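You operate a simulated robot arm through the tools that you are given. There is no shell and no other tool.

You run a simulated two-armed robot. Do the job below in one go: nothing can be reset, and whatever is moved stays where it is left.

Task
Load the white pad into the test filter, close it up and pump it to 3 bar.
Fine: push the plate home, lock it, shut the drain and open the feed first.

It is judged by the outcome, as a careful person would: the job done as asked, and still so three seconds after it is handed in. It fails if anything else is knocked over, pushed out of place, dropped, spilled or broken.

Robot
Two 7-joint arms with fingered hands on one trunk that stands fixed in place. Base frame: the origin is at the foot of the trunk, x ahead of it, y to its left, z up. Readings come in m, rad, newtons and seconds.
The left shoulder is at [0.068, 0.174, 1.015], the right one opposite. With the tool pointing down near the work surface each hand reaches from about 0.34 to 0.76 m from the base axis, measured 20 degrees to its own side. Payload 3.8 kg a hand.
Tool frame (each hand has its own): the origin (TCP) lies between the finger pads and is the grasp point; the fingertips stand 0.026 m ahead of it; z points along the fingers, y is the line along which they close. The gripper opens to 0.132 m; its body begins 0.073 m behind the TCP. The gripper is a hand of 3 fingers: y runs from the thumb to the fingers, the wrist lies at [0, 0, -0.224] in the tool frame, and closing takes about 1.5 s.
Orientation is told as [roll, pitch, yaw] about the base's x, y, z axes, in that order, counted from this pose: with the fingers straight down and closing along the base's y, the tool's x points along the base's -x, its y along +y and its z along -z.

Tools
- The arms move only by the tool arm_command. It takes "left_increments", "right_increments" or both (then of equal length, played together; a hand with none holds still); each is a list of rows, each a list of 7 numbers: the gripper command, from -1 (fully open) to 1 (shut), values between in proportion, then the shift along the base's x, y, z in mm, then the turn, a rotation vector about the base's x, y, z in rad. In form: [[fingers, tx, ty, tz, ax, ay, az], ...]. A call has 1 to 20 rows; each row shifts and turns the commanded pose from where the row before left it. Each row takes 0.2 s and may step no farther than 0.05 m and 0.15 rad from the row before; otherwise, or with a gripper value out of range, the whole call is refused. A pose out of reach is approached as far as the arm can. The call stops where the force on the tool passes 40 N (or 10 N more than at its start, if that is more) or the arm is blocked; 0.2 s more then pass. The fingers move at their own pace (about 0.108 m/s each) and stop on an object; they squeeze with about 29 N. The grip force told is the motor's: it shows also when the fingers shut on nothing. Time passes only in rows, and 0.2 s behind the last, so rows that do not move let the fingers close. It gives the time, the measured TCP pose, the force on the tool (base axes), the opening and the grip force at its end, in the units of the frame above (readings bear some noise), with the torque about the TCP (base axes, N m) and any sound that the robot's microphone picked up.
- Cameras (640 x 400 px; columns grow to the right, rows downward): "scene" is now at [0.1451, 0.0649, 0.9351]; the picture's right is [0.76, -0.64, 0.00], its down [0.08, 0.10, -0.99] and it looks along [0.64, 0.76, 0.13] (base axes); focal length 214 px, centre (320, 200). "left" rides on the left gripper at [-0.062, 0.003, -0.092] in its tool frame; the picture's right is [-0.05, -1.00, 0.00], its down [0.83, -0.04, -0.56] and it looks along [0.55, -0.03, 0.83] (tool axes); focal length 230 px, centre (320, 200). "right" rides on the right gripper at [0.062, 0.003, -0.092] in its tool frame; the picture's right is [-0.05, 1.00, 0.00], its down [-0.83, -0.04, -0.56] and it looks along [-0.55, -0.03, 0.83] (tool axes); focal length 230 px, centre (320, 200). There is no depth. A picture from a camera that has moved, and an enlarged one, comes with that camera's place and axes in the base frame and with its lens.
- get_image(camera): a new picture of that camera. No time passes.
- raise_lower(by): moves the trunk up (or, below 0, down) by that many m; the arms and the scene camera ride with it, the base frame stays. It gives what a move gives, with no picture.
- grasp_type(shape, hand): the hand has 3 fingers and takes this shape, open, in about a second: jaw (thumb against the fingers, like two jaws); tri (thumb and two fingers); tip (a fingertip pinch); poke (one finger out to press); point (the index stretched); flat (the hand flat); cup (the hand cupped); fist (a fist). The gripper value then closes the fingers along that shape, each until it touches; the sizes above hold for jaw. It gives what a move gives, with no picture.
- aim_head(pan, tilt): turns the head with the scene camera to pan (to the left, within 1.047 rad either way) and tilt (down, from -0.506 to 1.204), counted from straight ahead of the robot (the tilt from the chest, where the trunk bows). It gives what a move gives.
- close_up(camera, box): a new picture of the part [left, top, right, bottom] of that camera's present view, enlarged. No time passes.
- close_job(): hands the job in; it is judged then, once.

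Places have to be worked out from the pictures, the camera data and where the tool is seen. Open the grippers and draw the arms clear of the work before you hand the job in, unless the task says otherwise.

The tools are called after "Request:" by a JSON object that holds its "api" and its "payload". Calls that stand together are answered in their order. arm_command: Moves the arms, as the interface text tells. Its arguments: {"type":"object","properties":{"left_increments":{"type":"array","items":{"type":"array","items":{"type":"number"}}},"right_increments":{"type":"array","items":{"type":"array","items":{"type":"number"}}}},"required":[]} The other tools are called the same way: raise_lower (by) moves the trunk up or down; grasp_type (shape, hand) gives the hand a shape; aim_head (pan, tilt) turns the head that bears the scene camera; get_image (camera) takes a picture; close_up (camera, box) takes an enlarged picture of a part of a camera's view; close_job () hands the job in.

At the start:

```text
clock: 0.0
left_position: [0.2935, 0.3262, 1.1201]
left_orientation: [-0.002, 0.001, -0.001]
left_force: [1.0, -0.1, 0.7]
left_wrist_torque: [0.0, -0.01, 0.03]
left_finger_gap: 0.132
left_grasp_force: 0.0
left_shape: jaw
right_position: [0.4376, 0.0431, 1.086]
right_orientation: [0.0, 0.0, -0.001]
right_force: [-0.2, 0.1, 0.1]
right_wrist_torque: [0.03, -0.01, 0.03]
right_finger_gap: 0.1319
right_grasp_force: 0.1
right_shape: jaw
trunk travel left (down, up): [-0.325, 0.157]
head pan, tilt (commanded): [0.871, -0.129]
```

scene: 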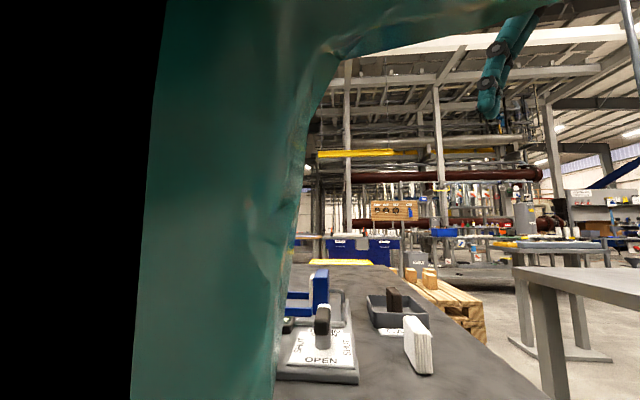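
right: 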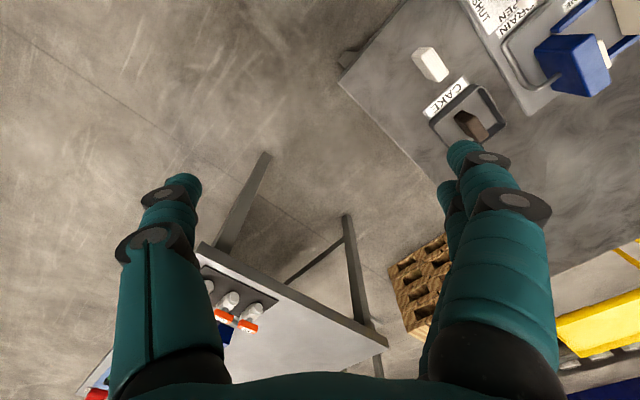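
left: 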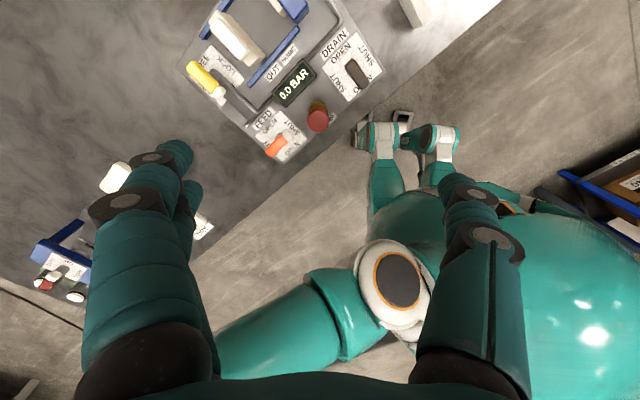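

The scene view is blocked by the left arm; the left camera shows a filter apparatus with drain, feed, a red pump button and a readout. I'll turn the head down and toward the work to see more.

Request:
{"api": "aim_head", "payload": {"pan": 0.6, "tilt": 0.8}}

Request:
{"api": "close_up", "payload": {"camera": "left", "box": [160, 0, 480, 200]}}

Request:
{"api": "close_up", "payload": {"camera": "right", "box": [340, 0, 640, 188]}}

```text
clock: 1.2
left_position: [0.2931, 0.3284, 1.1199]
left_orientation: [0.0, 0.002, -0.001]
left_force: [-0.2, -0.1, -0.3]
left_wrist_torque: [-0.03, 0.01, 0.0]
left_finger_gap: 0.1319
left_grasp_force: 0.1
left_shape: jaw
right_position: [0.4369, 0.0446, 1.0874]
right_orientation: [0.002, -0.002, -0.002]
right_force: [0.6, -0.4, 0.6]
right_wrist_torque: [0.03, 0.04, -0.02]
right_finger_gap: 0.1318
right_grasp_force: 0.0
right_shape: jaw
trunk travel left (down, up): [-0.325, 0.157]
head pan, tilt (commanded): [0.6, 0.799]
```

```text
2.00 times, centred on (320, 100) of left
camera zoom: at [0.355, 0.3312, 1.2117], right [0.05, -1.0, 0.0], down [-0.83, -0.04, 0.56], along [-0.55, -0.03, -0.83], focal length 460 px, centre (320, 400)
```

zoom: 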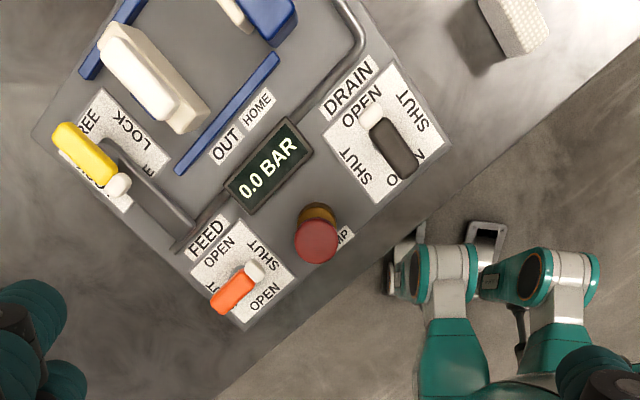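

```text
2.13 times, centred on (490, 94) of right
camera zoom: at [0.3753, 0.0472, 1.1786], right [0.05, 1.0, 0.0], down [0.83, -0.04, 0.56], along [0.55, -0.03, -0.83], focal length 490 px, centre (-42, 426)
```

zoom: 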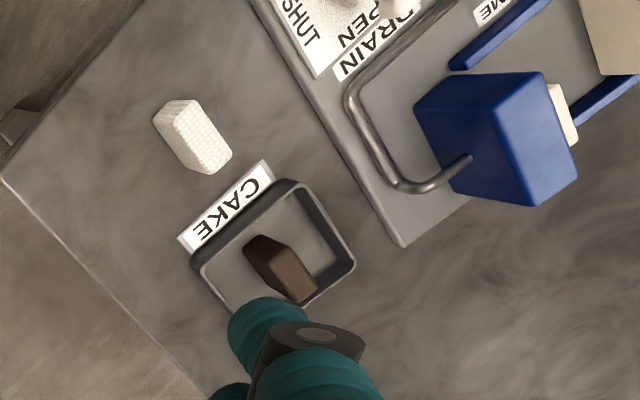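

Now I see the white pad, the CAKE tray, the handles and the labels in part. I'll take the scene picture from the new head aim.

Request:
{"api": "get_image", "payload": {"camera": "scene"}}

Request:
{"api": "get_image", "payload": {"camera": "left"}}

```text
taken
camera scene: at [0.1562, 0.0448, 0.8516], right [0.57, -0.82, 0.0], down [-0.59, -0.41, -0.7], along [0.58, 0.39, -0.72], focal length 214 px, centre (320, 200)
```

scene: 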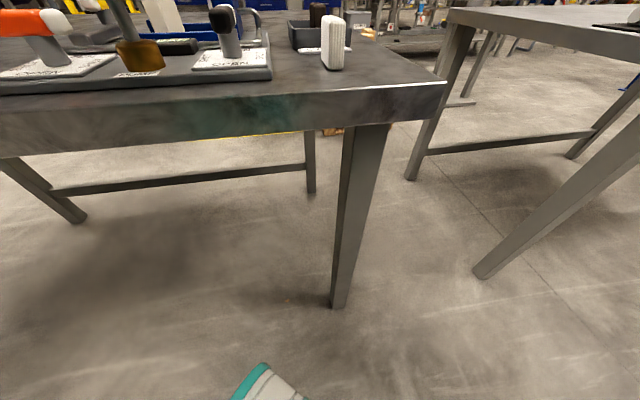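

```text
taken
camera left: at [0.355, 0.3312, 1.2117], right [0.05, -1.0, 0.0], down [-0.83, -0.04, 0.56], along [-0.55, -0.03, -0.83], focal length 230 px, centre (320, 200)
```

left: 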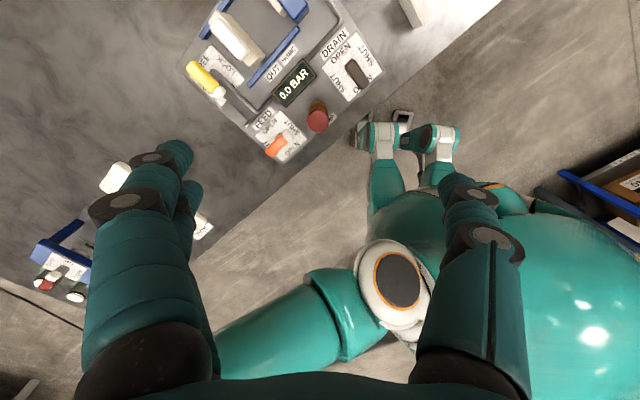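

The head camera sits low, so the table is seen nearly edge-on. I'll raise the trunk for a better overview and re-aim the head.

Request:
{"api": "raise_lower", "payload": {"by": 0.15}}

Request:
{"api": "aim_head", "payload": {"pan": 0.85, "tilt": 0.6}}

Request:
{"api": "get_image", "payload": {"camera": "scene"}}

```text
clock: 3.0
left_position: [0.2943, 0.3265, 1.2687]
left_orientation: [0.001, 0.001, 0.0]
left_force: [0.4, 0.0, -0.1]
left_wrist_torque: [0.0, 0.04, 0.02]
left_finger_gap: 0.132
left_grasp_force: 0.1
left_shape: jaw
right_position: [0.4372, 0.0431, 1.236]
right_orientation: [0.0, 0.002, -0.001]
right_force: [-0.1, -0.2, -0.1]
right_wrist_torque: [-0.01, 0.03, 0.02]
right_finger_gap: 0.1319
right_grasp_force: 0.0
right_shape: jaw
trunk travel left (down, up): [-0.475, 0.007]
head pan, tilt (commanded): [0.6, 0.799]
```

```text
clock: 3.7
left_position: [0.2934, 0.3267, 1.2698]
left_orientation: [0.001, -0.002, 0.003]
left_force: [0.3, -0.7, 0.0]
left_wrist_torque: [0.0, -0.01, 0.0]
left_finger_gap: 0.1321
left_grasp_force: 0.0
left_shape: jaw
right_position: [0.4364, 0.0435, 1.2377]
right_orientation: [0.001, 0.0, -0.002]
right_force: [0.6, -0.3, 0.3]
right_wrist_torque: [0.02, 0.0, -0.01]
right_finger_gap: 0.132
right_grasp_force: 0.1
right_shape: jaw
trunk travel left (down, up): [-0.475, 0.007]
head pan, tilt (commanded): [0.85, 0.6]
```

```text
taken
camera scene: at [0.1675, 0.0655, 1.0524], right [0.75, -0.66, 0.0], down [-0.37, -0.42, -0.82], along [0.54, 0.62, -0.57], focal length 214 px, centre (320, 200)
```

scene: 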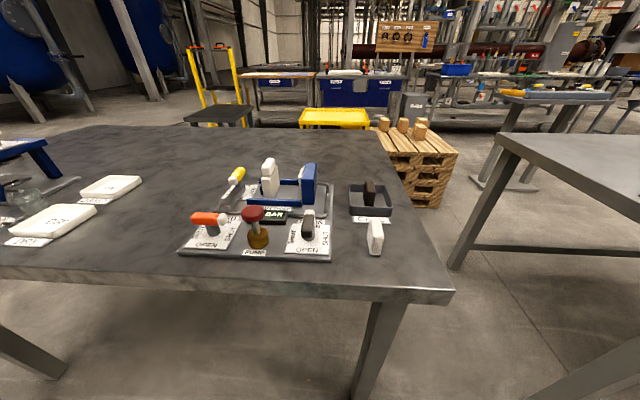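

Now the whole bench is visible. I'll enlarge the apparatus and the surroundings.

Request:
{"api": "close_up", "payload": {"camera": "scene", "box": [170, 145, 330, 265]}}

Request:
{"api": "close_up", "payload": {"camera": "scene", "box": [290, 145, 450, 265]}}

Request:
{"api": "close_up", "payload": {"camera": "scene", "box": [0, 120, 240, 270]}}

Request:
{"api": "get_image", "payload": {"camera": "left"}}

Request:
{"api": "get_image", "payload": {"camera": "right"}}

```text
3.33 times, centred on (250, 205) of scene
camera zoom: at [0.1675, 0.0655, 1.0524], right [0.75, -0.66, 0.0], down [-0.37, -0.42, -0.82], along [0.54, 0.62, -0.57], focal length 715 px, centre (553, 183)
```

zoom: 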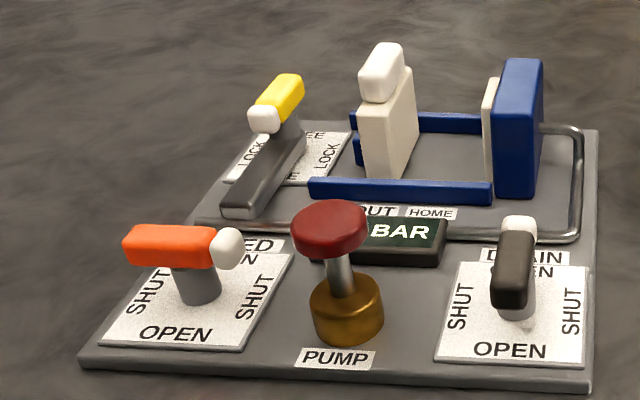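

```text
3.33 times, centred on (370, 205) of scene
camera zoom: at [0.1675, 0.0655, 1.0524], right [0.75, -0.66, 0.0], down [-0.37, -0.42, -0.82], along [0.54, 0.62, -0.57], focal length 715 px, centre (153, 183)
```

zoom: 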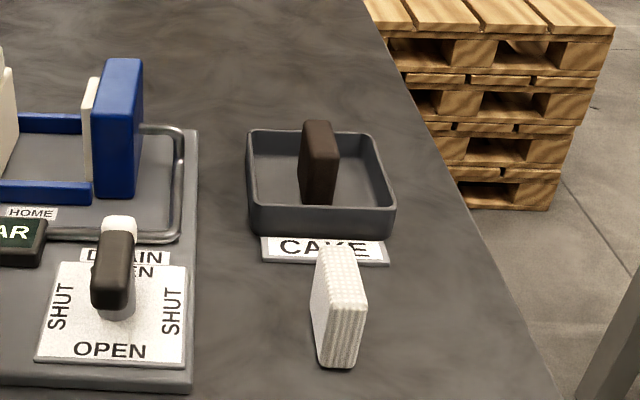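

```text
2.67 times, centred on (120, 195) of scene
camera zoom: at [0.1675, 0.0655, 1.0524], right [0.75, -0.66, 0.0], down [-0.37, -0.42, -0.82], along [0.54, 0.62, -0.57], focal length 572 px, centre (853, 213)
```

zoom: 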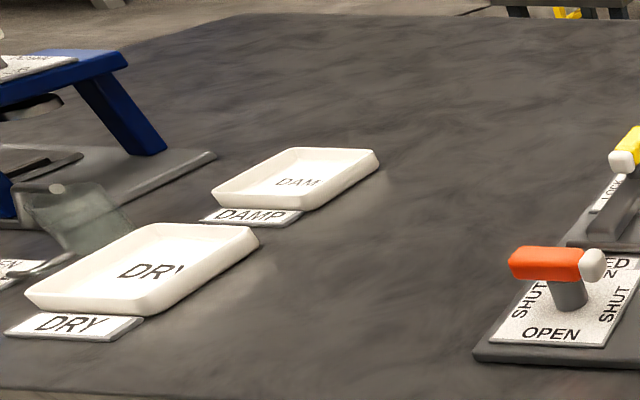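

```text
taken
camera left: at [0.3548, 0.3312, 1.3618], right [0.05, -1.0, 0.0], down [-0.83, -0.04, 0.55], along [-0.55, -0.03, -0.83], focal length 230 px, centre (320, 200)
```

left: 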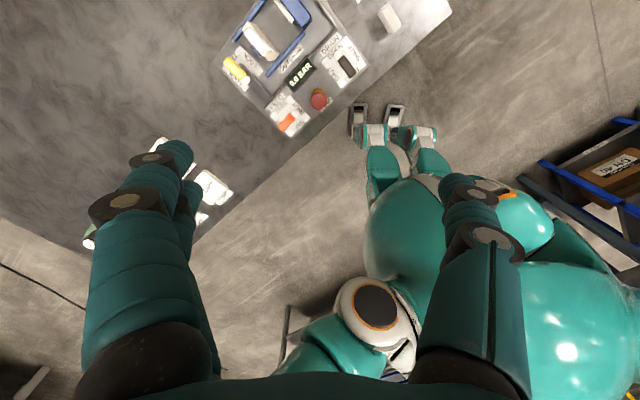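

```text
taken
camera right: at [0.3751, 0.0472, 1.3287], right [0.05, 1.0, 0.0], down [0.83, -0.04, 0.56], along [0.55, -0.03, -0.83], focal length 230 px, centre (320, 200)
```

right: 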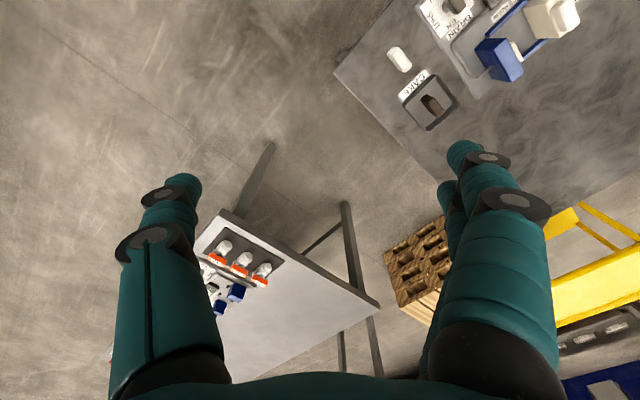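

The bench frame is turned about 45° to the base (table top z≈0.774, near-right corner ≈(0.425, 0.076)). I'll zoom in on each component for finer location.

Request:
{"api": "close_up", "payload": {"camera": "scene", "box": [255, 152, 335, 202]}}

Request:
{"api": "close_up", "payload": {"camera": "scene", "box": [185, 160, 265, 210]}}

Request:
{"api": "close_up", "payload": {"camera": "scene", "box": [180, 200, 260, 250]}}

Request:
{"api": "close_up", "payload": {"camera": "scene", "box": [255, 200, 335, 250]}}

Request:
{"api": "close_up", "payload": {"camera": "scene", "box": [335, 170, 415, 260]}}

```text
8.00 times, centred on (295, 177) of scene
camera zoom: at [0.1675, 0.0655, 1.0524], right [0.75, -0.66, 0.0], down [-0.37, -0.42, -0.82], along [0.54, 0.62, -0.57], focal length 1716 px, centre (520, 384)
```

zoom: 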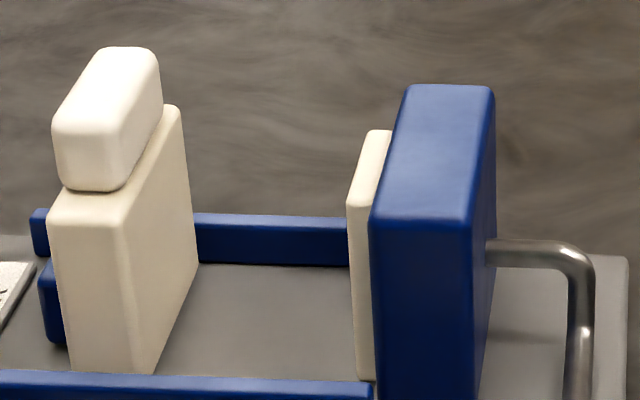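

```text
8.00 times, centred on (225, 185) of scene
camera zoom: at [0.1675, 0.0655, 1.0524], right [0.75, -0.66, 0.0], down [-0.37, -0.42, -0.82], along [0.54, 0.62, -0.57], focal length 1716 px, centre (1080, 320)
```

zoom: 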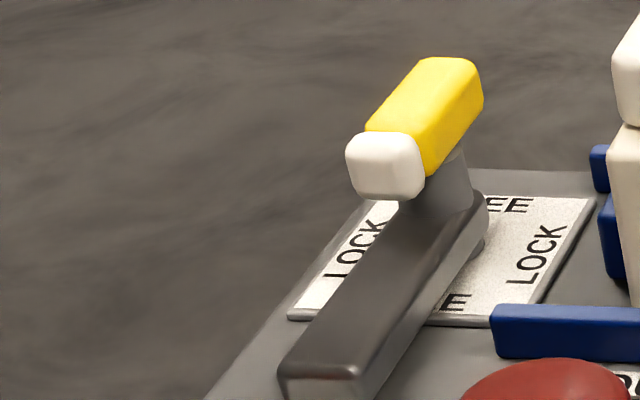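

```text
8.00 times, centred on (220, 225) of scene
camera zoom: at [0.1675, 0.0655, 1.0524], right [0.75, -0.66, 0.0], down [-0.37, -0.42, -0.82], along [0.54, 0.62, -0.57], focal length 1716 px, centre (1120, 0)
```

zoom: 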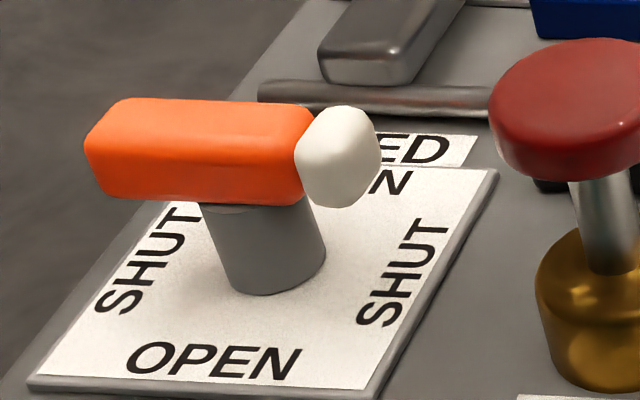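

```text
8.00 times, centred on (295, 225) of scene
camera zoom: at [0.1675, 0.0655, 1.0524], right [0.75, -0.66, 0.0], down [-0.37, -0.42, -0.82], along [0.54, 0.62, -0.57], focal length 1716 px, centre (520, 0)
```

zoom: 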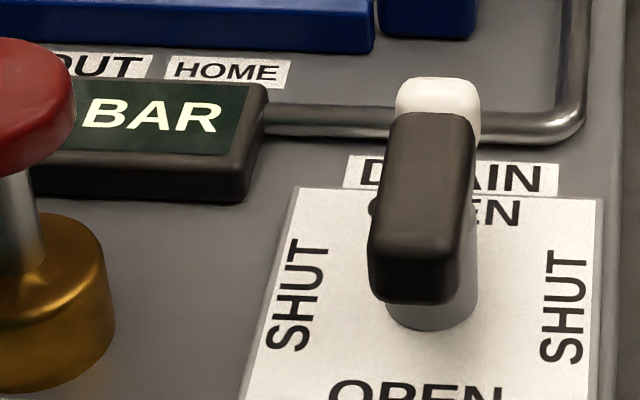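

```text
4.44 times, centred on (375, 215) of scene
camera zoom: at [0.1675, 0.0655, 1.0524], right [0.75, -0.66, 0.0], down [-0.37, -0.42, -0.82], along [0.54, 0.62, -0.57], focal length 953 px, centre (76, 133)
```

zoom: 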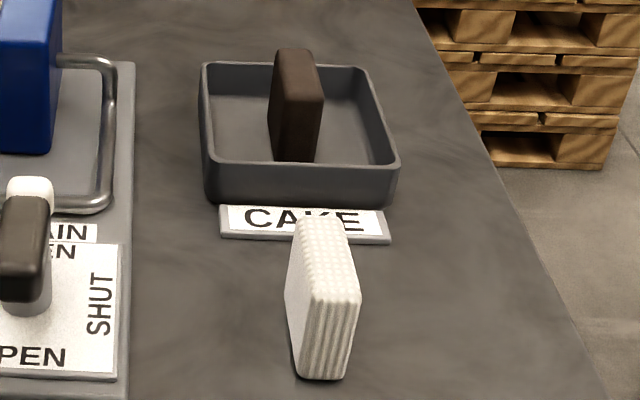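

The parts are clear: plate with knob at OUT, blue head with gasket, lock arm at FREE, drain at OPEN, feed at SHUT. I'll bring the left hand above the apparatus (yaw −45°) for a closer wrist-camera look, staying well above everything.

Request:
{"api": "arm_command", "payload": {"left_increments": [[-1, 21.5, 5, -40, 0, 0, -0.1122], [-1, 21.5, 5, -40, 0, 0, -0.1122], [-1, 21.5, 5, -40, 0, 0, -0.1122], [-1, 21.5, 5, -40, 0, 0, -0.1122], [-1, 21.5, 5, -40, 0, 0, -0.1122], [-1, 21.5, 5, -40, 0, 0, -0.1122], [-1, 21.5, 5, -40, 0, 0, -0.1122]]}}

Request:
{"api": "get_image", "payload": {"camera": "left"}}

Request:
{"api": "get_image", "payload": {"camera": "scene"}}

```text
clock: 5.3
left_position: [0.4471, 0.3631, 0.9892]
left_orientation: [0.001, 0.0, -0.787]
left_force: [0.3, -0.6, -0.9]
left_wrist_torque: [-0.01, -0.03, -0.03]
left_finger_gap: 0.1319
left_grasp_force: 0.0
left_shape: jaw
right_position: [0.438, 0.0436, 1.2369]
right_orientation: [-0.002, 0.003, 0.0]
right_force: [-0.6, -0.1, 0.0]
right_wrist_torque: [0.02, -0.01, -0.01]
right_finger_gap: 0.1319
right_grasp_force: 0.0
right_shape: jaw
trunk travel left (down, up): [-0.475, 0.007]
head pan, tilt (commanded): [0.85, 0.6]
```

```text
taken
camera left: at [0.4927, 0.3219, 1.0802], right [-0.67, -0.74, 0.0], down [-0.62, 0.56, 0.56], along [-0.41, 0.37, -0.83], focal length 230 px, centre (320, 200)
```

left: 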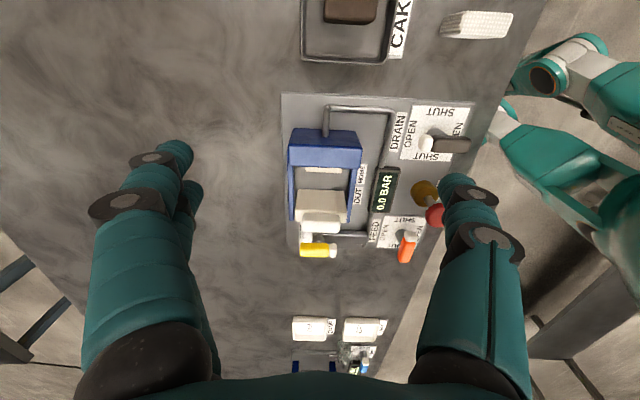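

```text
taken
camera scene: at [0.1684, 0.0656, 1.0522], right [0.75, -0.66, 0.0], down [-0.37, -0.42, -0.82], along [0.54, 0.62, -0.57], focal length 214 px, centre (320, 200)
```

scene: 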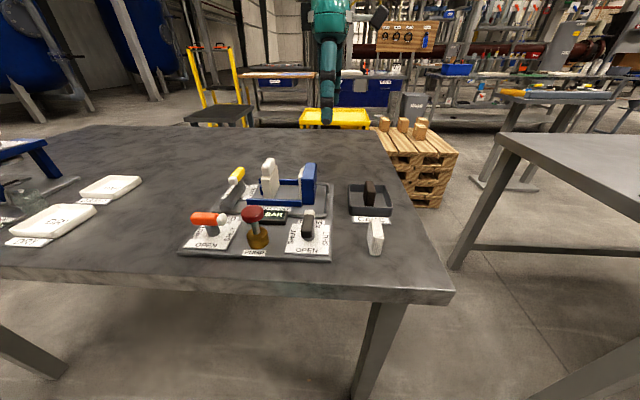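

The left wrist camera gives a fine overhead view. I'll enlarge it to measure the filter bay, the lock arm, the valves and the pad.

Request:
{"api": "close_up", "payload": {"camera": "left", "box": [270, 90, 430, 190]}}

Request:
{"api": "close_up", "payload": {"camera": "left", "box": [275, 170, 435, 270]}}

Request:
{"api": "close_up", "payload": {"camera": "left", "box": [380, 0, 540, 100]}}

Request:
{"api": "close_up", "payload": {"camera": "left", "box": [360, 100, 520, 200]}}

```text
4.00 times, centred on (350, 140) of left
camera zoom: at [0.4927, 0.3219, 1.0802], right [-0.67, -0.74, 0.0], down [-0.62, 0.56, 0.56], along [-0.41, 0.37, -0.83], focal length 920 px, centre (200, 440)
```

zoom: 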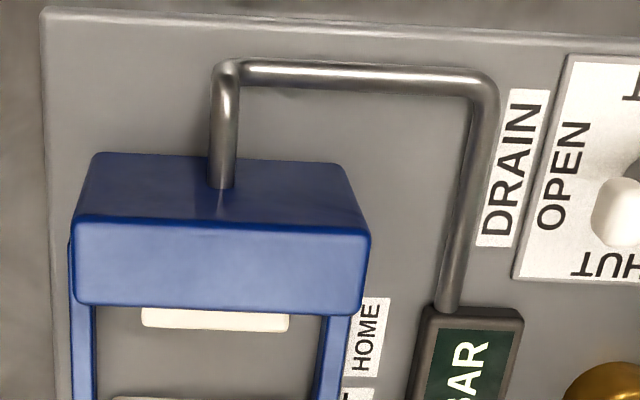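

```text
4.00 times, centred on (355, 220) of left
camera zoom: at [0.4927, 0.3219, 1.0802], right [-0.67, -0.74, 0.0], down [-0.62, 0.56, 0.56], along [-0.41, 0.37, -0.83], focal length 920 px, centre (180, 120)
```

zoom: 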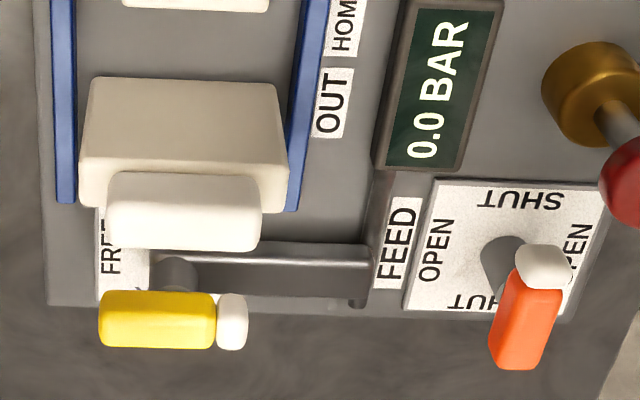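

```text
4.00 times, centred on (460, 50) of left
camera zoom: at [0.4927, 0.3219, 1.0802], right [-0.67, -0.74, 0.0], down [-0.62, 0.56, 0.56], along [-0.41, 0.37, -0.83], focal length 920 px, centre (-240, 800)
```

zoom: 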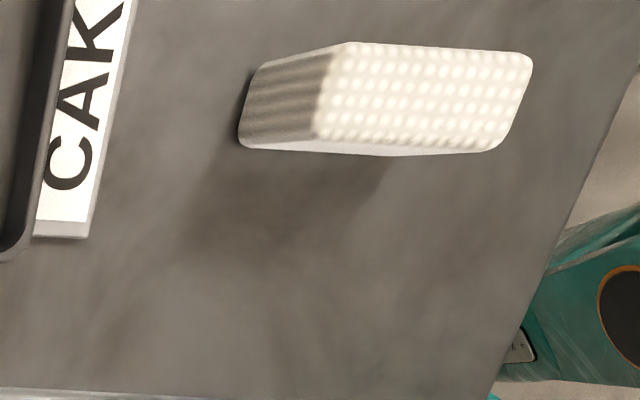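

```text
4.00 times, centred on (440, 150) of left
camera zoom: at [0.4927, 0.3219, 1.0802], right [-0.67, -0.74, 0.0], down [-0.62, 0.56, 0.56], along [-0.41, 0.37, -0.83], focal length 920 px, centre (-160, 400)
```

zoom: 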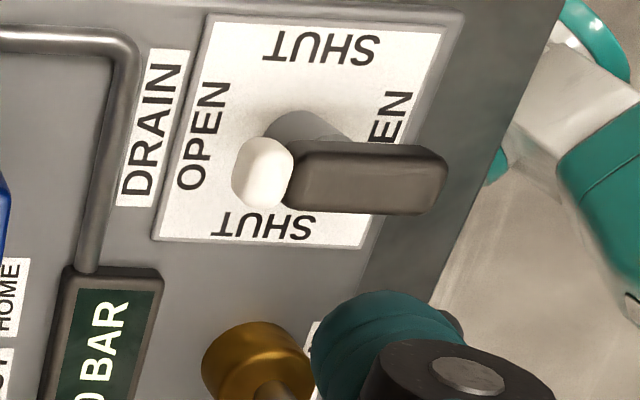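

From the two views I get, in bench axes (r = to the right, u = away): plate right face r≈−0.055, gasket face r≈0.0045, bay centre u≈0.5655, base top z≈0.790, pad centre r≈0.146, u≈0.428, top z≈0.8205. I'll look at the fingers and try the 'tip' shape in free air to see how narrow it is.

Request:
{"api": "grasp_type", "payload": {"shape": "tip", "hand": "left"}}

Request:
{"api": "get_image", "payload": {"camera": "left"}}

Request:
{"api": "close_up", "payload": {"camera": "scene", "box": [280, 0, 400, 130]}}

```text
clock: 6.2
left_position: [0.4455, 0.3625, 0.9886]
left_orientation: [0.001, 0.0, -0.784]
left_force: [0.0, 0.3, 0.4]
left_wrist_torque: [0.0, 0.0, -0.02]
left_finger_gap: 0.1319
left_grasp_force: 0.0
left_shape: tip
right_position: [0.4379, 0.0421, 1.2367]
right_orientation: [0.0, 0.0, -0.003]
right_force: [0.4, -0.6, 0.4]
right_wrist_torque: [0.0, 0.02, -0.03]
right_finger_gap: 0.1324
right_grasp_force: 0.2
right_shape: jaw
trunk travel left (down, up): [-0.475, 0.007]
head pan, tilt (commanded): [0.85, 0.6]
```

```text
taken
camera left: at [0.4917, 0.3219, 1.0817], right [-0.67, -0.74, 0.0], down [-0.62, 0.56, 0.56], along [-0.41, 0.37, -0.83], focal length 230 px, centre (320, 200)
```

left: 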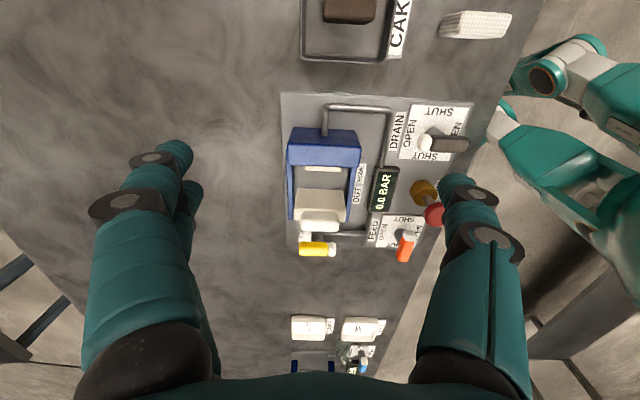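

```text
3.08 times, centred on (340, 65) of scene
camera zoom: at [0.1677, 0.0656, 1.0524], right [0.75, -0.66, 0.0], down [-0.37, -0.42, -0.83], along [0.54, 0.62, -0.56], focal length 660 px, centre (258, 615)
```

zoom: 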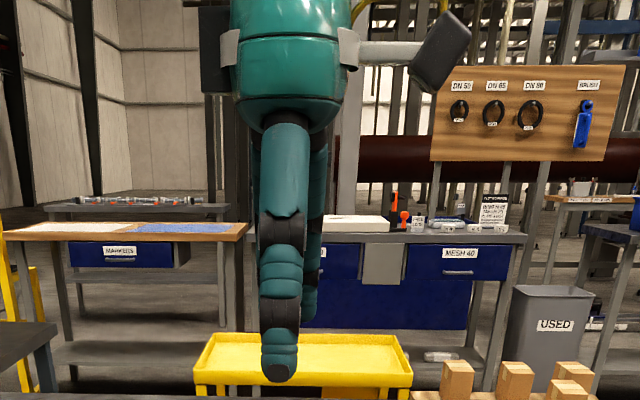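

The open 'tip' shape looks like jaw until it closes, so I'll close it in free air and look at how the fingers meet.

Request:
{"api": "arm_command", "payload": {"left_increments": [[0.7, 0, 0, 0, 0, 0, 0], [0.7, 0, 0, 0, 0, 0, 0], [0.7, 0, 0, 0, 0, 0, 0], [0.7, 0, 0, 0, 0, 0, 0], [0.7, 0, 0, 0, 0, 0, 0], [0.7, 0, 0, 0, 0, 0, 0]]}}

Request:
{"api": "get_image", "payload": {"camera": "left"}}

Request:
{"api": "close_up", "payload": {"camera": "scene", "box": [280, 0, 400, 130]}}

```text
clock: 7.6
left_position: [0.4461, 0.3627, 0.9885]
left_orientation: [-0.001, 0.0, -0.786]
left_force: [-0.3, 0.1, 0.3]
left_wrist_torque: [-0.03, 0.0, -0.01]
left_finger_gap: 0.0202
left_grasp_force: 0.0
left_shape: tip
right_position: [0.4376, 0.0428, 1.2374]
right_orientation: [-0.001, 0.0, -0.001]
right_force: [-0.5, -0.3, -0.1]
right_wrist_torque: [0.01, 0.01, 0.02]
right_finger_gap: 0.1319
right_grasp_force: 0.1
right_shape: jaw
trunk travel left (down, up): [-0.475, 0.007]
head pan, tilt (commanded): [0.85, 0.6]
```

```text
taken
camera left: at [0.4917, 0.3219, 1.0815], right [-0.67, -0.74, 0.0], down [-0.62, 0.56, 0.56], along [-0.41, 0.37, -0.83], focal length 230 px, centre (320, 200)
```

left: 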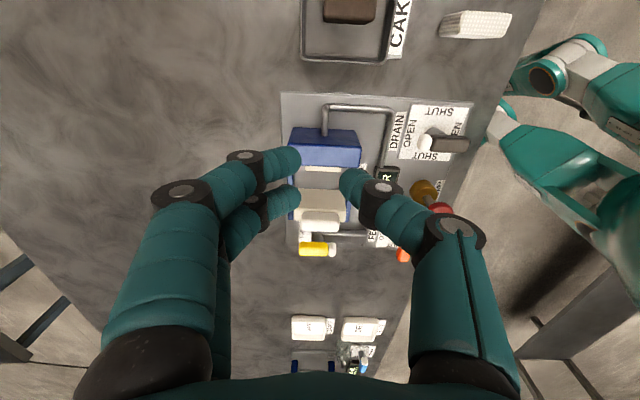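

```text
3.08 times, centred on (340, 65) of scene
camera zoom: at [0.1676, 0.0656, 1.0525], right [0.75, -0.66, 0.0], down [-0.37, -0.42, -0.83], along [0.54, 0.62, -0.56], focal length 660 px, centre (258, 615)
```

zoom: 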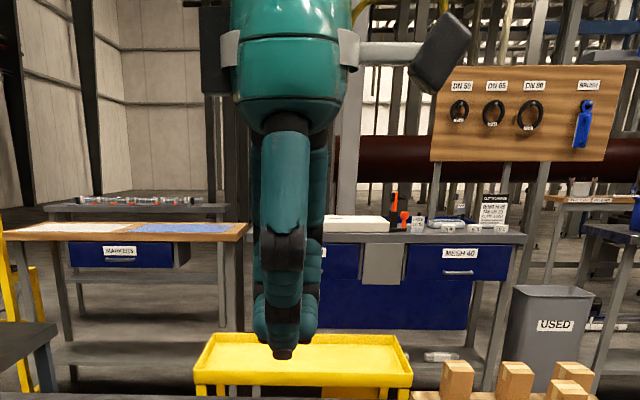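

The two fingers sit about 20 mm apart with the thumb centred opposite, so a jaw grip across the pad's 42 mm width (along u) fits the 59 mm bay. I'll go back to jaw, move the right hand aside, and bring the left hand above the pad with an ~80 mm opening.

Request:
{"api": "grasp_type", "payload": {"shape": "jaw", "hand": "left"}}

Request:
{"api": "arm_command", "payload": {"left_increments": [[-0.21, -8, -32.7, -13.8, 0, 0, 0], [-0.21, -8, -32.7, -13.8, 0, 0, 0], [-0.21, -8, -32.7, -13.8, 0, 0, 0], [-0.21, -8, -32.7, -13.8, 0, 0, 0], [-0.21, -8, -32.7, -13.8, 0, 0, 0], [-0.21, 0, 0, 0, 0, 0, 0]], "right_increments": [[-1, -5, -40, 0, 0, 0, 0], [-1, -5, -40, 0, 0, 0, 0], [-1, -5, -40, 0, 0, 0, 0], [-1, -5, -40, 0, 0, 0, 0], [-1, -5, -40, 0, 0, 0, 0], [-1, 0, 0, 0, 0, 0, 0]]}}

Request:
{"api": "get_image", "payload": {"camera": "left"}}

Request:
{"api": "get_image", "payload": {"camera": "scene"}}

```text
clock: 8.5
left_position: [0.4464, 0.3612, 0.989]
left_orientation: [-0.001, -0.001, -0.784]
left_force: [-0.2, -0.4, 0.5]
left_wrist_torque: [0.02, 0.01, 0.0]
left_finger_gap: 0.132
left_grasp_force: 0.1
left_shape: jaw
right_position: [0.4366, 0.0431, 1.2382]
right_orientation: [0.0, 0.0, -0.001]
right_force: [1.0, 0.8, -0.5]
right_wrist_torque: [-0.01, -0.04, 0.0]
right_finger_gap: 0.1323
right_grasp_force: 0.0
right_shape: jaw
trunk travel left (down, up): [-0.475, 0.007]
head pan, tilt (commanded): [0.85, 0.6]
```

```text
clock: 9.9
left_position: [0.3837, 0.2259, 0.9374]
left_orientation: [-0.002, -0.003, -0.786]
left_force: [0.1, -0.4, 0.0]
left_wrist_torque: [-0.05, 0.0, 0.0]
left_finger_gap: 0.0802
left_grasp_force: 0.1
left_shape: jaw
left hand out of reach, approached as far as the arm can: row 4, 5
right_position: [0.4152, -0.1551, 1.238]
right_orientation: [-0.001, 0.001, -0.002]
right_force: [1.3, -0.5, 0.3]
right_wrist_torque: [0.0, 0.05, 0.0]
right_finger_gap: 0.1319
right_grasp_force: 0.0
right_shape: jaw
trunk travel left (down, up): [-0.475, 0.007]
head pan, tilt (commanded): [0.85, 0.6]
```

```text
taken
camera left: at [0.4292, 0.1852, 1.0296], right [-0.67, -0.74, 0.0], down [-0.62, 0.56, 0.55], along [-0.41, 0.37, -0.83], focal length 230 px, centre (320, 200)
```

left: 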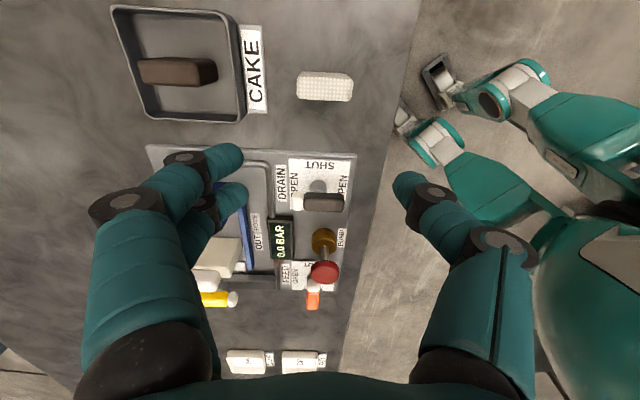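

```text
taken
camera scene: at [0.1681, 0.0662, 1.0523], right [0.75, -0.66, 0.0], down [-0.37, -0.43, -0.82], along [0.54, 0.62, -0.57], focal length 214 px, centre (320, 200)
```

scene: 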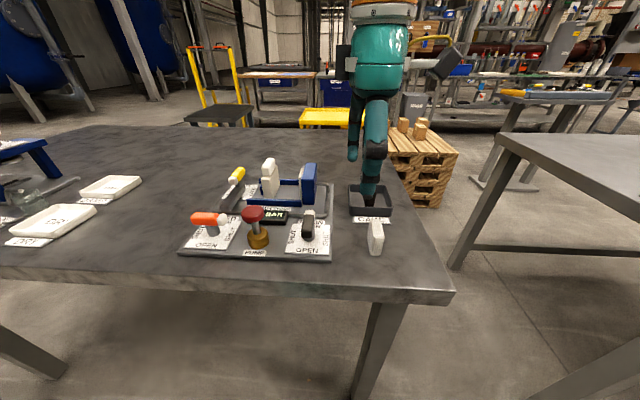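

The left hand stopped short of the pad (at ~(0.384, 0.226)); a near-reach limit with this yaw. I'll lower a bit (still above everything) to see whether it becomes reachable at working height.

Request:
{"api": "arm_command", "payload": {"left_increments": [[-0.21, 0, 0, -25, 0, 0, 0], [-0.21, 0, 0, -20, 0, 0, 0]]}}

```text
clock: 10.5
left_position: [0.3726, 0.2402, 0.9054]
left_orientation: [0.0, -0.003, -0.783]
left_force: [1.2, 0.4, -0.6]
left_wrist_torque: [-0.02, 0.01, 0.0]
left_finger_gap: 0.08
left_grasp_force: 0.0
left_shape: jaw
left hand out of reach, approached as far as the arm can: row 1, 2
right_position: [0.414, -0.1577, 1.2382]
right_orientation: [0.001, 0.001, -0.003]
right_force: [0.6, -0.9, 0.0]
right_wrist_torque: [-0.03, 0.03, 0.02]
right_finger_gap: 0.1318
right_grasp_force: 0.2
right_shape: jaw
trunk travel left (down, up): [-0.475, 0.007]
head pan, tilt (commanded): [0.85, 0.6]
```

Going lower made it worse, so this looks like a joint limit tied to yaw rather than distance. I'll raise again and turn the yaw back towards 0 to see when the position becomes reachable.

Request:
{"api": "arm_command", "payload": {"left_increments": [[-0.21, 0, 0, 45, 0, 0, 0], [-0.21, 0, 0, 0, 0, 0, 0.15], [-0.21, 0, 0, 0, 0, 0, 0.15], [-0.21, 0, 0, 0, 0, 0, 0.15]]}}

Request:
{"api": "arm_command", "payload": {"left_increments": [[-0.21, 0, 0, 0, 0, 0, 0.15], [-0.21, 0, 0, 0, 0, 0, 0.15], [-0.21, 0, 0, 0, 0, 0, 0.0]]}}

```text
clock: 11.5
left_position: [0.3708, 0.239, 0.9514]
left_orientation: [0.0, 0.0, -0.332]
left_force: [0.2, -0.3, -0.1]
left_wrist_torque: [0.02, 0.02, 0.01]
left_finger_gap: 0.0802
left_grasp_force: 0.2
left_shape: jaw
right_position: [0.4148, -0.1563, 1.2382]
right_orientation: [0.0, 0.001, -0.001]
right_force: [0.4, 0.5, 0.1]
right_wrist_torque: [0.0, -0.04, 0.03]
right_finger_gap: 0.1322
right_grasp_force: 0.2
right_shape: jaw
trunk travel left (down, up): [-0.475, 0.007]
head pan, tilt (commanded): [0.85, 0.6]
```

```text
clock: 12.3
left_position: [0.3718, 0.239, 0.951]
left_orientation: [-0.001, -0.001, -0.032]
left_force: [-0.1, 0.3, -0.7]
left_wrist_torque: [-0.02, 0.02, -0.02]
left_finger_gap: 0.0803
left_grasp_force: 0.1
left_shape: jaw
right_position: [0.4143, -0.1574, 1.2374]
right_orientation: [0.001, 0.001, -0.001]
right_force: [0.8, 1.0, 0.3]
right_wrist_torque: [0.01, -0.01, 0.01]
right_finger_gap: 0.1318
right_grasp_force: 0.1
right_shape: jaw
trunk travel left (down, up): [-0.475, 0.007]
head pan, tilt (commanded): [0.85, 0.6]
```

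The commanded pose is clamped to what was reached, so increments are relative to the real pose. Now I'll test reaching the pad position at yaw ≈ 0.

Request:
{"api": "arm_command", "payload": {"left_increments": [[-0.21, 17, -20, -5, 0, 0, 0], [-0.21, 17, -20, -5, 0, 0, 0], [-0.21, 0, 0, -20, 0, 0, 0]]}}

```text
clock: 13.1
left_position: [0.3868, 0.2271, 0.9379]
left_orientation: [-0.002, -0.001, -0.035]
left_force: [-0.1, -0.2, 0.1]
left_wrist_torque: [-0.01, 0.03, -0.04]
left_finger_gap: 0.0801
left_grasp_force: 0.0
left_shape: jaw
left hand out of reach, approached as far as the arm can: row 1, 2, 3
right_position: [0.414, -0.157, 1.2385]
right_orientation: [0.0, 0.0, -0.002]
right_force: [-1.2, -0.9, -0.5]
right_wrist_torque: [-0.01, -0.03, 0.01]
right_finger_gap: 0.1319
right_grasp_force: 0.0
right_shape: jaw
trunk travel left (down, up): [-0.475, 0.007]
head pan, tilt (commanded): [0.85, 0.6]
```

Yaw isn't the cause: the inward limit depends on hand height relative to the shoulder (better when the trunk is lower). I'll raise the hand and lower the trunk back by 0.20 m, keeping the hand well above the bench.

Request:
{"api": "arm_command", "payload": {"left_increments": [[-0.21, 0, 0, 45, 0, 0, -0.15], [-0.21, 0, 0, 45, 0, 0, -0.15], [-0.21, 0, 0, 45, 0, 0, -0.15], [-0.21, 0, 0, 45, 0, 0, -0.15], [-0.21, 0, 0, 10, 0, 0, -0.15]]}}

Request:
{"api": "raise_lower", "payload": {"by": -0.2}}

```text
clock: 14.3
left_position: [0.3814, 0.2291, 1.1283]
left_orientation: [0.0, 0.0, -0.787]
left_force: [0.8, -0.7, -0.1]
left_wrist_torque: [0.01, 0.02, 0.01]
left_finger_gap: 0.0804
left_grasp_force: 0.0
left_shape: jaw
right_position: [0.4148, -0.1558, 1.2382]
right_orientation: [-0.001, 0.001, -0.001]
right_force: [-0.2, 0.7, 0.8]
right_wrist_torque: [0.01, 0.0, 0.0]
right_finger_gap: 0.1319
right_grasp_force: 0.0
right_shape: jaw
trunk travel left (down, up): [-0.475, 0.007]
head pan, tilt (commanded): [0.85, 0.6]
```

```text
clock: 16.5
left_position: [0.3846, 0.2271, 0.9281]
left_orientation: [0.0, -0.001, -0.784]
left_force: [0.3, -0.3, 0.3]
left_wrist_torque: [-0.02, 0.02, 0.02]
left_finger_gap: 0.0806
left_grasp_force: 0.0
left_shape: jaw
right_position: [0.4119, -0.1574, 1.0378]
right_orientation: [0.003, -0.001, -0.001]
right_force: [0.6, -0.6, 0.4]
right_wrist_torque: [0.01, -0.02, 0.02]
right_finger_gap: 0.1319
right_grasp_force: 0.1
right_shape: jaw
trunk travel left (down, up): [-0.275, 0.207]
head pan, tilt (commanded): [0.85, 0.6]
```

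Trunk is down 0.20 m with the hand at (0.384, 0.228, 0.928). Now I'll try moving over the pad at a safe height.

Request:
{"api": "arm_command", "payload": {"left_increments": [[-0.21, 11, -14, -8, 0, 0, 0], [-0.21, 11, -14, -8, 0, 0, 0], [-0.21, 0, 0, 0, 0, 0, 0]]}}

Request:
{"api": "get_image", "payload": {"camera": "left"}}

Request:
{"api": "get_image", "payload": {"camera": "scene"}}

```text
clock: 17.3
left_position: [0.4054, 0.2, 0.9128]
left_orientation: [0.0, 0.0, -0.787]
left_force: [-0.5, -0.3, 0.0]
left_wrist_torque: [0.0, -0.02, 0.0]
left_finger_gap: 0.0802
left_grasp_force: 0.0
left_shape: jaw
right_position: [0.4127, -0.1571, 1.0364]
right_orientation: [0.0, -0.001, -0.002]
right_force: [-0.8, 0.0, 0.5]
right_wrist_torque: [0.01, -0.01, 0.01]
right_finger_gap: 0.1318
right_grasp_force: 0.0
right_shape: jaw
trunk travel left (down, up): [-0.275, 0.207]
head pan, tilt (commanded): [0.85, 0.6]
```

```text
taken
camera left: at [0.4523, 0.1594, 1.0041], right [-0.67, -0.74, 0.0], down [-0.62, 0.56, 0.55], along [-0.41, 0.37, -0.83], focal length 230 px, centre (320, 200)
```

left: 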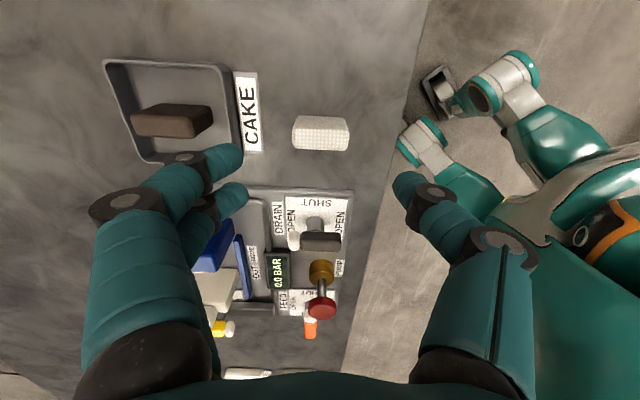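

```text
taken
camera scene: at [0.144, 0.0656, 0.8205], right [0.75, -0.66, 0.0], down [-0.37, -0.42, -0.83], along [0.54, 0.62, -0.56], focal length 214 px, centre (320, 200)
```

scene: 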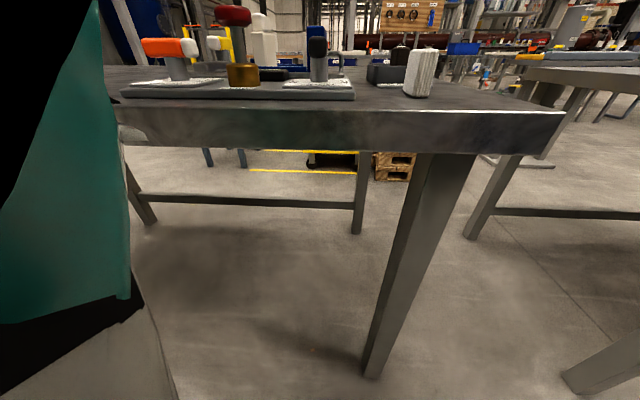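

Now the hand is above the pad. I'll zoom the wrist view on the pad to refine its place relative to the fingers.

Request:
{"api": "close_up", "payload": {"camera": "left", "box": [240, 80, 400, 180]}}

Request:
{"api": "close_up", "payload": {"camera": "scene", "box": [340, 30, 480, 120]}}

```text
4.00 times, centred on (320, 130) of left
camera zoom: at [0.4523, 0.1594, 1.0041], right [-0.67, -0.74, 0.0], down [-0.62, 0.56, 0.55], along [-0.41, 0.37, -0.83], focal length 920 px, centre (320, 480)
```

zoom: 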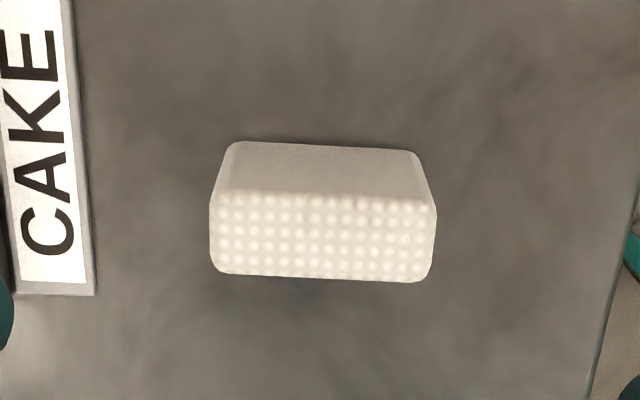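

```text
4.44 times, centred on (410, 75) of scene
camera zoom: at [0.144, 0.0656, 0.8205], right [0.75, -0.66, 0.0], down [-0.37, -0.42, -0.83], along [0.54, 0.62, -0.56], focal length 953 px, centre (-80, 756)
```

zoom: 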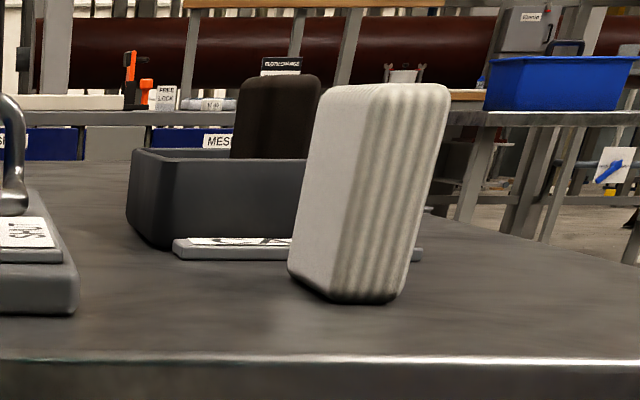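

The pad centre computes to r≈0.145, u≈0.4287 and the TCP is at r=0.1452, u=0.4281 – well aligned. I'll lower partway first to be sure the arm stays within reach.

Request:
{"api": "arm_command", "payload": {"left_increments": [[-0.21, 0, 0, -22, 0, 0, 0], [-0.21, 0, 0, -20, 0, 0, 0]]}}

```text
clock: 17.9
left_position: [0.4054, 0.2002, 0.8701]
left_orientation: [-0.001, 0.0, -0.786]
left_force: [-0.6, 0.5, 0.5]
left_wrist_torque: [-0.04, -0.01, 0.0]
left_finger_gap: 0.0802
left_grasp_force: 0.1
left_shape: jaw
right_position: [0.4113, -0.1563, 1.0376]
right_orientation: [0.0, -0.001, -0.001]
right_force: [-0.3, 0.0, 0.0]
right_wrist_torque: [0.02, 0.02, 0.02]
right_finger_gap: 0.1321
right_grasp_force: 0.0
right_shape: jaw
trunk travel left (down, up): [-0.275, 0.207]
head pan, tilt (commanded): [0.85, 0.6]
```

Still tracking exactly (0.4054, 0.2002). I'll lower the rest to z≈0.823 and then look before closing.

Request:
{"api": "arm_command", "payload": {"left_increments": [[-0.21, 0, 0, -16, 0, 0, 0], [-0.21, 0, 0, -16, 0, 0, 0], [-0.21, 0, 0, -14, 0, 0, 0]]}}

Request:
{"api": "get_image", "payload": {"camera": "left"}}

Request:
{"api": "close_up", "payload": {"camera": "scene", "box": [340, 0, 480, 100]}}

```text
clock: 18.7
left_position: [0.4062, 0.2005, 0.8237]
left_orientation: [0.0, 0.001, -0.784]
left_force: [0.8, -0.1, -0.3]
left_wrist_torque: [-0.01, -0.01, -0.01]
left_finger_gap: 0.0802
left_grasp_force: 0.0
left_shape: jaw
right_position: [0.4116, -0.1569, 1.0365]
right_orientation: [0.0, 0.0, -0.001]
right_force: [-0.1, 0.3, -0.3]
right_wrist_torque: [0.05, -0.01, -0.01]
right_finger_gap: 0.1318
right_grasp_force: 0.1
right_shape: jaw
trunk travel left (down, up): [-0.275, 0.207]
head pan, tilt (commanded): [0.85, 0.6]
```

```text
taken
camera left: at [0.452, 0.1605, 0.9151], right [-0.67, -0.74, 0.0], down [-0.62, 0.56, 0.56], along [-0.41, 0.37, -0.83], focal length 230 px, centre (320, 200)
```

left: 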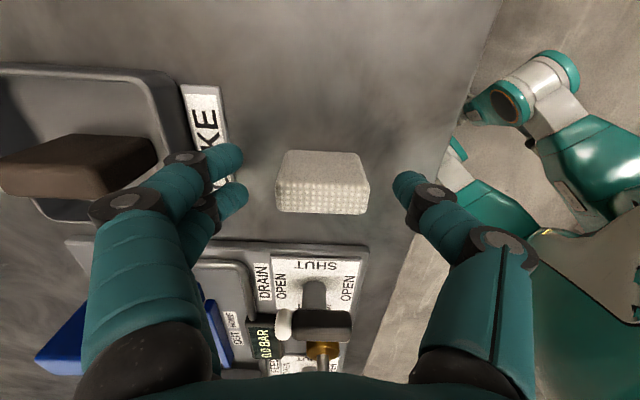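

```text
4.00 times, centred on (410, 50) of scene
camera zoom: at [0.1442, 0.0656, 0.8204], right [0.75, -0.66, 0.0], down [-0.37, -0.42, -0.83], along [0.54, 0.62, -0.56], focal length 858 px, centre (-40, 800)
```

zoom: 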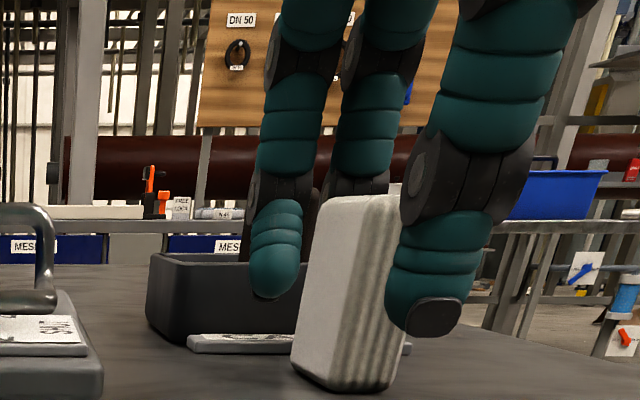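

Fingers straddle the pad cleanly. Closing the left hand on it.

Request:
{"api": "arm_command", "payload": {"left_increments": [[1, 0, 0, 0, 0, 0, 0], [1, 0, 0, 0, 0, 0, 0], [1, 0, 0, 0, 0, 0, 0], [1, 0, 0, 0, 0, 0, 0], [1, 0, 0, 0, 0, 0, 0]]}}

Request:
{"api": "get_image", "payload": {"camera": "left"}}

Request:
{"api": "close_up", "payload": {"camera": "scene", "box": [340, 0, 480, 100]}}

```text
clock: 19.9
left_position: [0.4067, 0.2018, 0.8226]
left_orientation: [0.0, 0.0, -0.785]
left_force: [-0.6, 0.4, 0.6]
left_wrist_torque: [0.07, 0.01, 0.01]
left_finger_gap: 0.0393
left_grasp_force: 28.9
left_shape: jaw
right_position: [0.412, -0.1565, 1.0368]
right_orientation: [0.001, 0.0, 0.0]
right_force: [0.2, 0.0, 0.3]
right_wrist_torque: [-0.05, 0.0, 0.02]
right_finger_gap: 0.132
right_grasp_force: 0.0
right_shape: jaw
trunk travel left (down, up): [-0.275, 0.207]
head pan, tilt (commanded): [0.85, 0.6]
```

```text
taken
camera left: at [0.4518, 0.1605, 0.9153], right [-0.67, -0.74, 0.0], down [-0.62, 0.56, 0.56], along [-0.41, 0.37, -0.83], focal length 230 px, centre (320, 200)
```

left: 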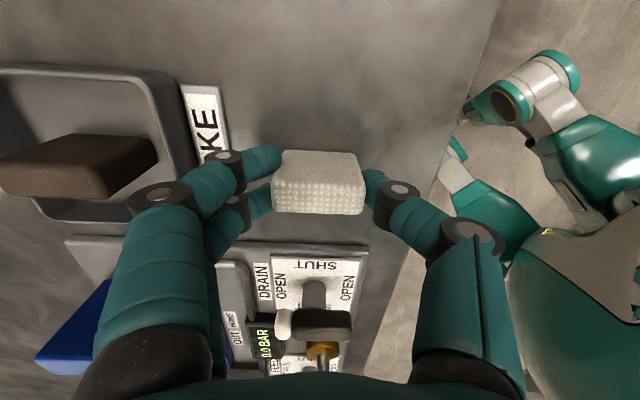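

```text
4.00 times, centred on (410, 50) of scene
camera zoom: at [0.1441, 0.0656, 0.8204], right [0.75, -0.66, 0.0], down [-0.37, -0.42, -0.83], along [0.54, 0.62, -0.56], focal length 858 px, centre (-40, 800)
```

zoom: 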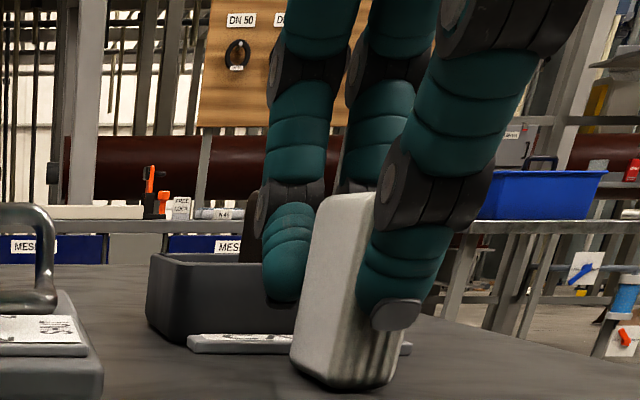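

Gripped at 39.3 mm gap with 29 N. I'll lift straight up ~105 mm and check the hold.

Request:
{"api": "arm_command", "payload": {"left_increments": [[1, 0, 0, 20, 0, 0, 0], [1, 0, 0, 40, 0, 0, 0], [1, 0, 0, 45, 0, 0, 0]]}}

Request:
{"api": "get_image", "payload": {"camera": "left"}}

Request:
{"api": "get_image", "payload": {"camera": "scene"}}

```text
clock: 20.7
left_position: [0.4049, 0.2002, 0.9281]
left_orientation: [0.0, 0.001, -0.786]
left_force: [0.4, 0.2, -1.5]
left_wrist_torque: [0.01, -0.01, -0.03]
left_finger_gap: 0.0387
left_grasp_force: 28.7
left_shape: jaw
right_position: [0.4131, -0.1575, 1.0359]
right_orientation: [0.001, 0.0, -0.003]
right_force: [-0.5, 0.1, -0.5]
right_wrist_torque: [0.02, 0.0, 0.03]
right_finger_gap: 0.1318
right_grasp_force: 0.1
right_shape: jaw
trunk travel left (down, up): [-0.275, 0.207]
head pan, tilt (commanded): [0.85, 0.6]
```

```text
taken
camera left: at [0.4521, 0.1595, 1.0201], right [-0.67, -0.74, 0.0], down [-0.62, 0.56, 0.56], along [-0.41, 0.37, -0.83], focal length 230 px, centre (320, 200)
```

left: 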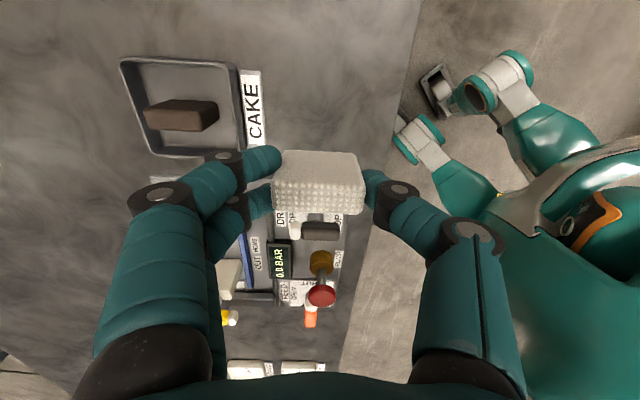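

```text
taken
camera scene: at [0.1439, 0.0655, 0.8205], right [0.75, -0.66, 0.0], down [-0.37, -0.42, -0.83], along [0.54, 0.62, -0.56], focal length 214 px, centre (320, 200)
```

scene: 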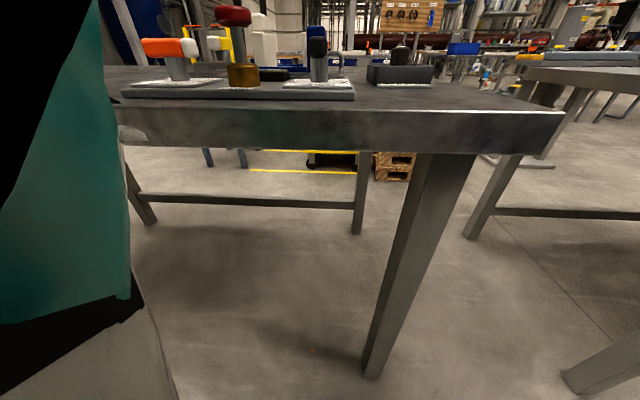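

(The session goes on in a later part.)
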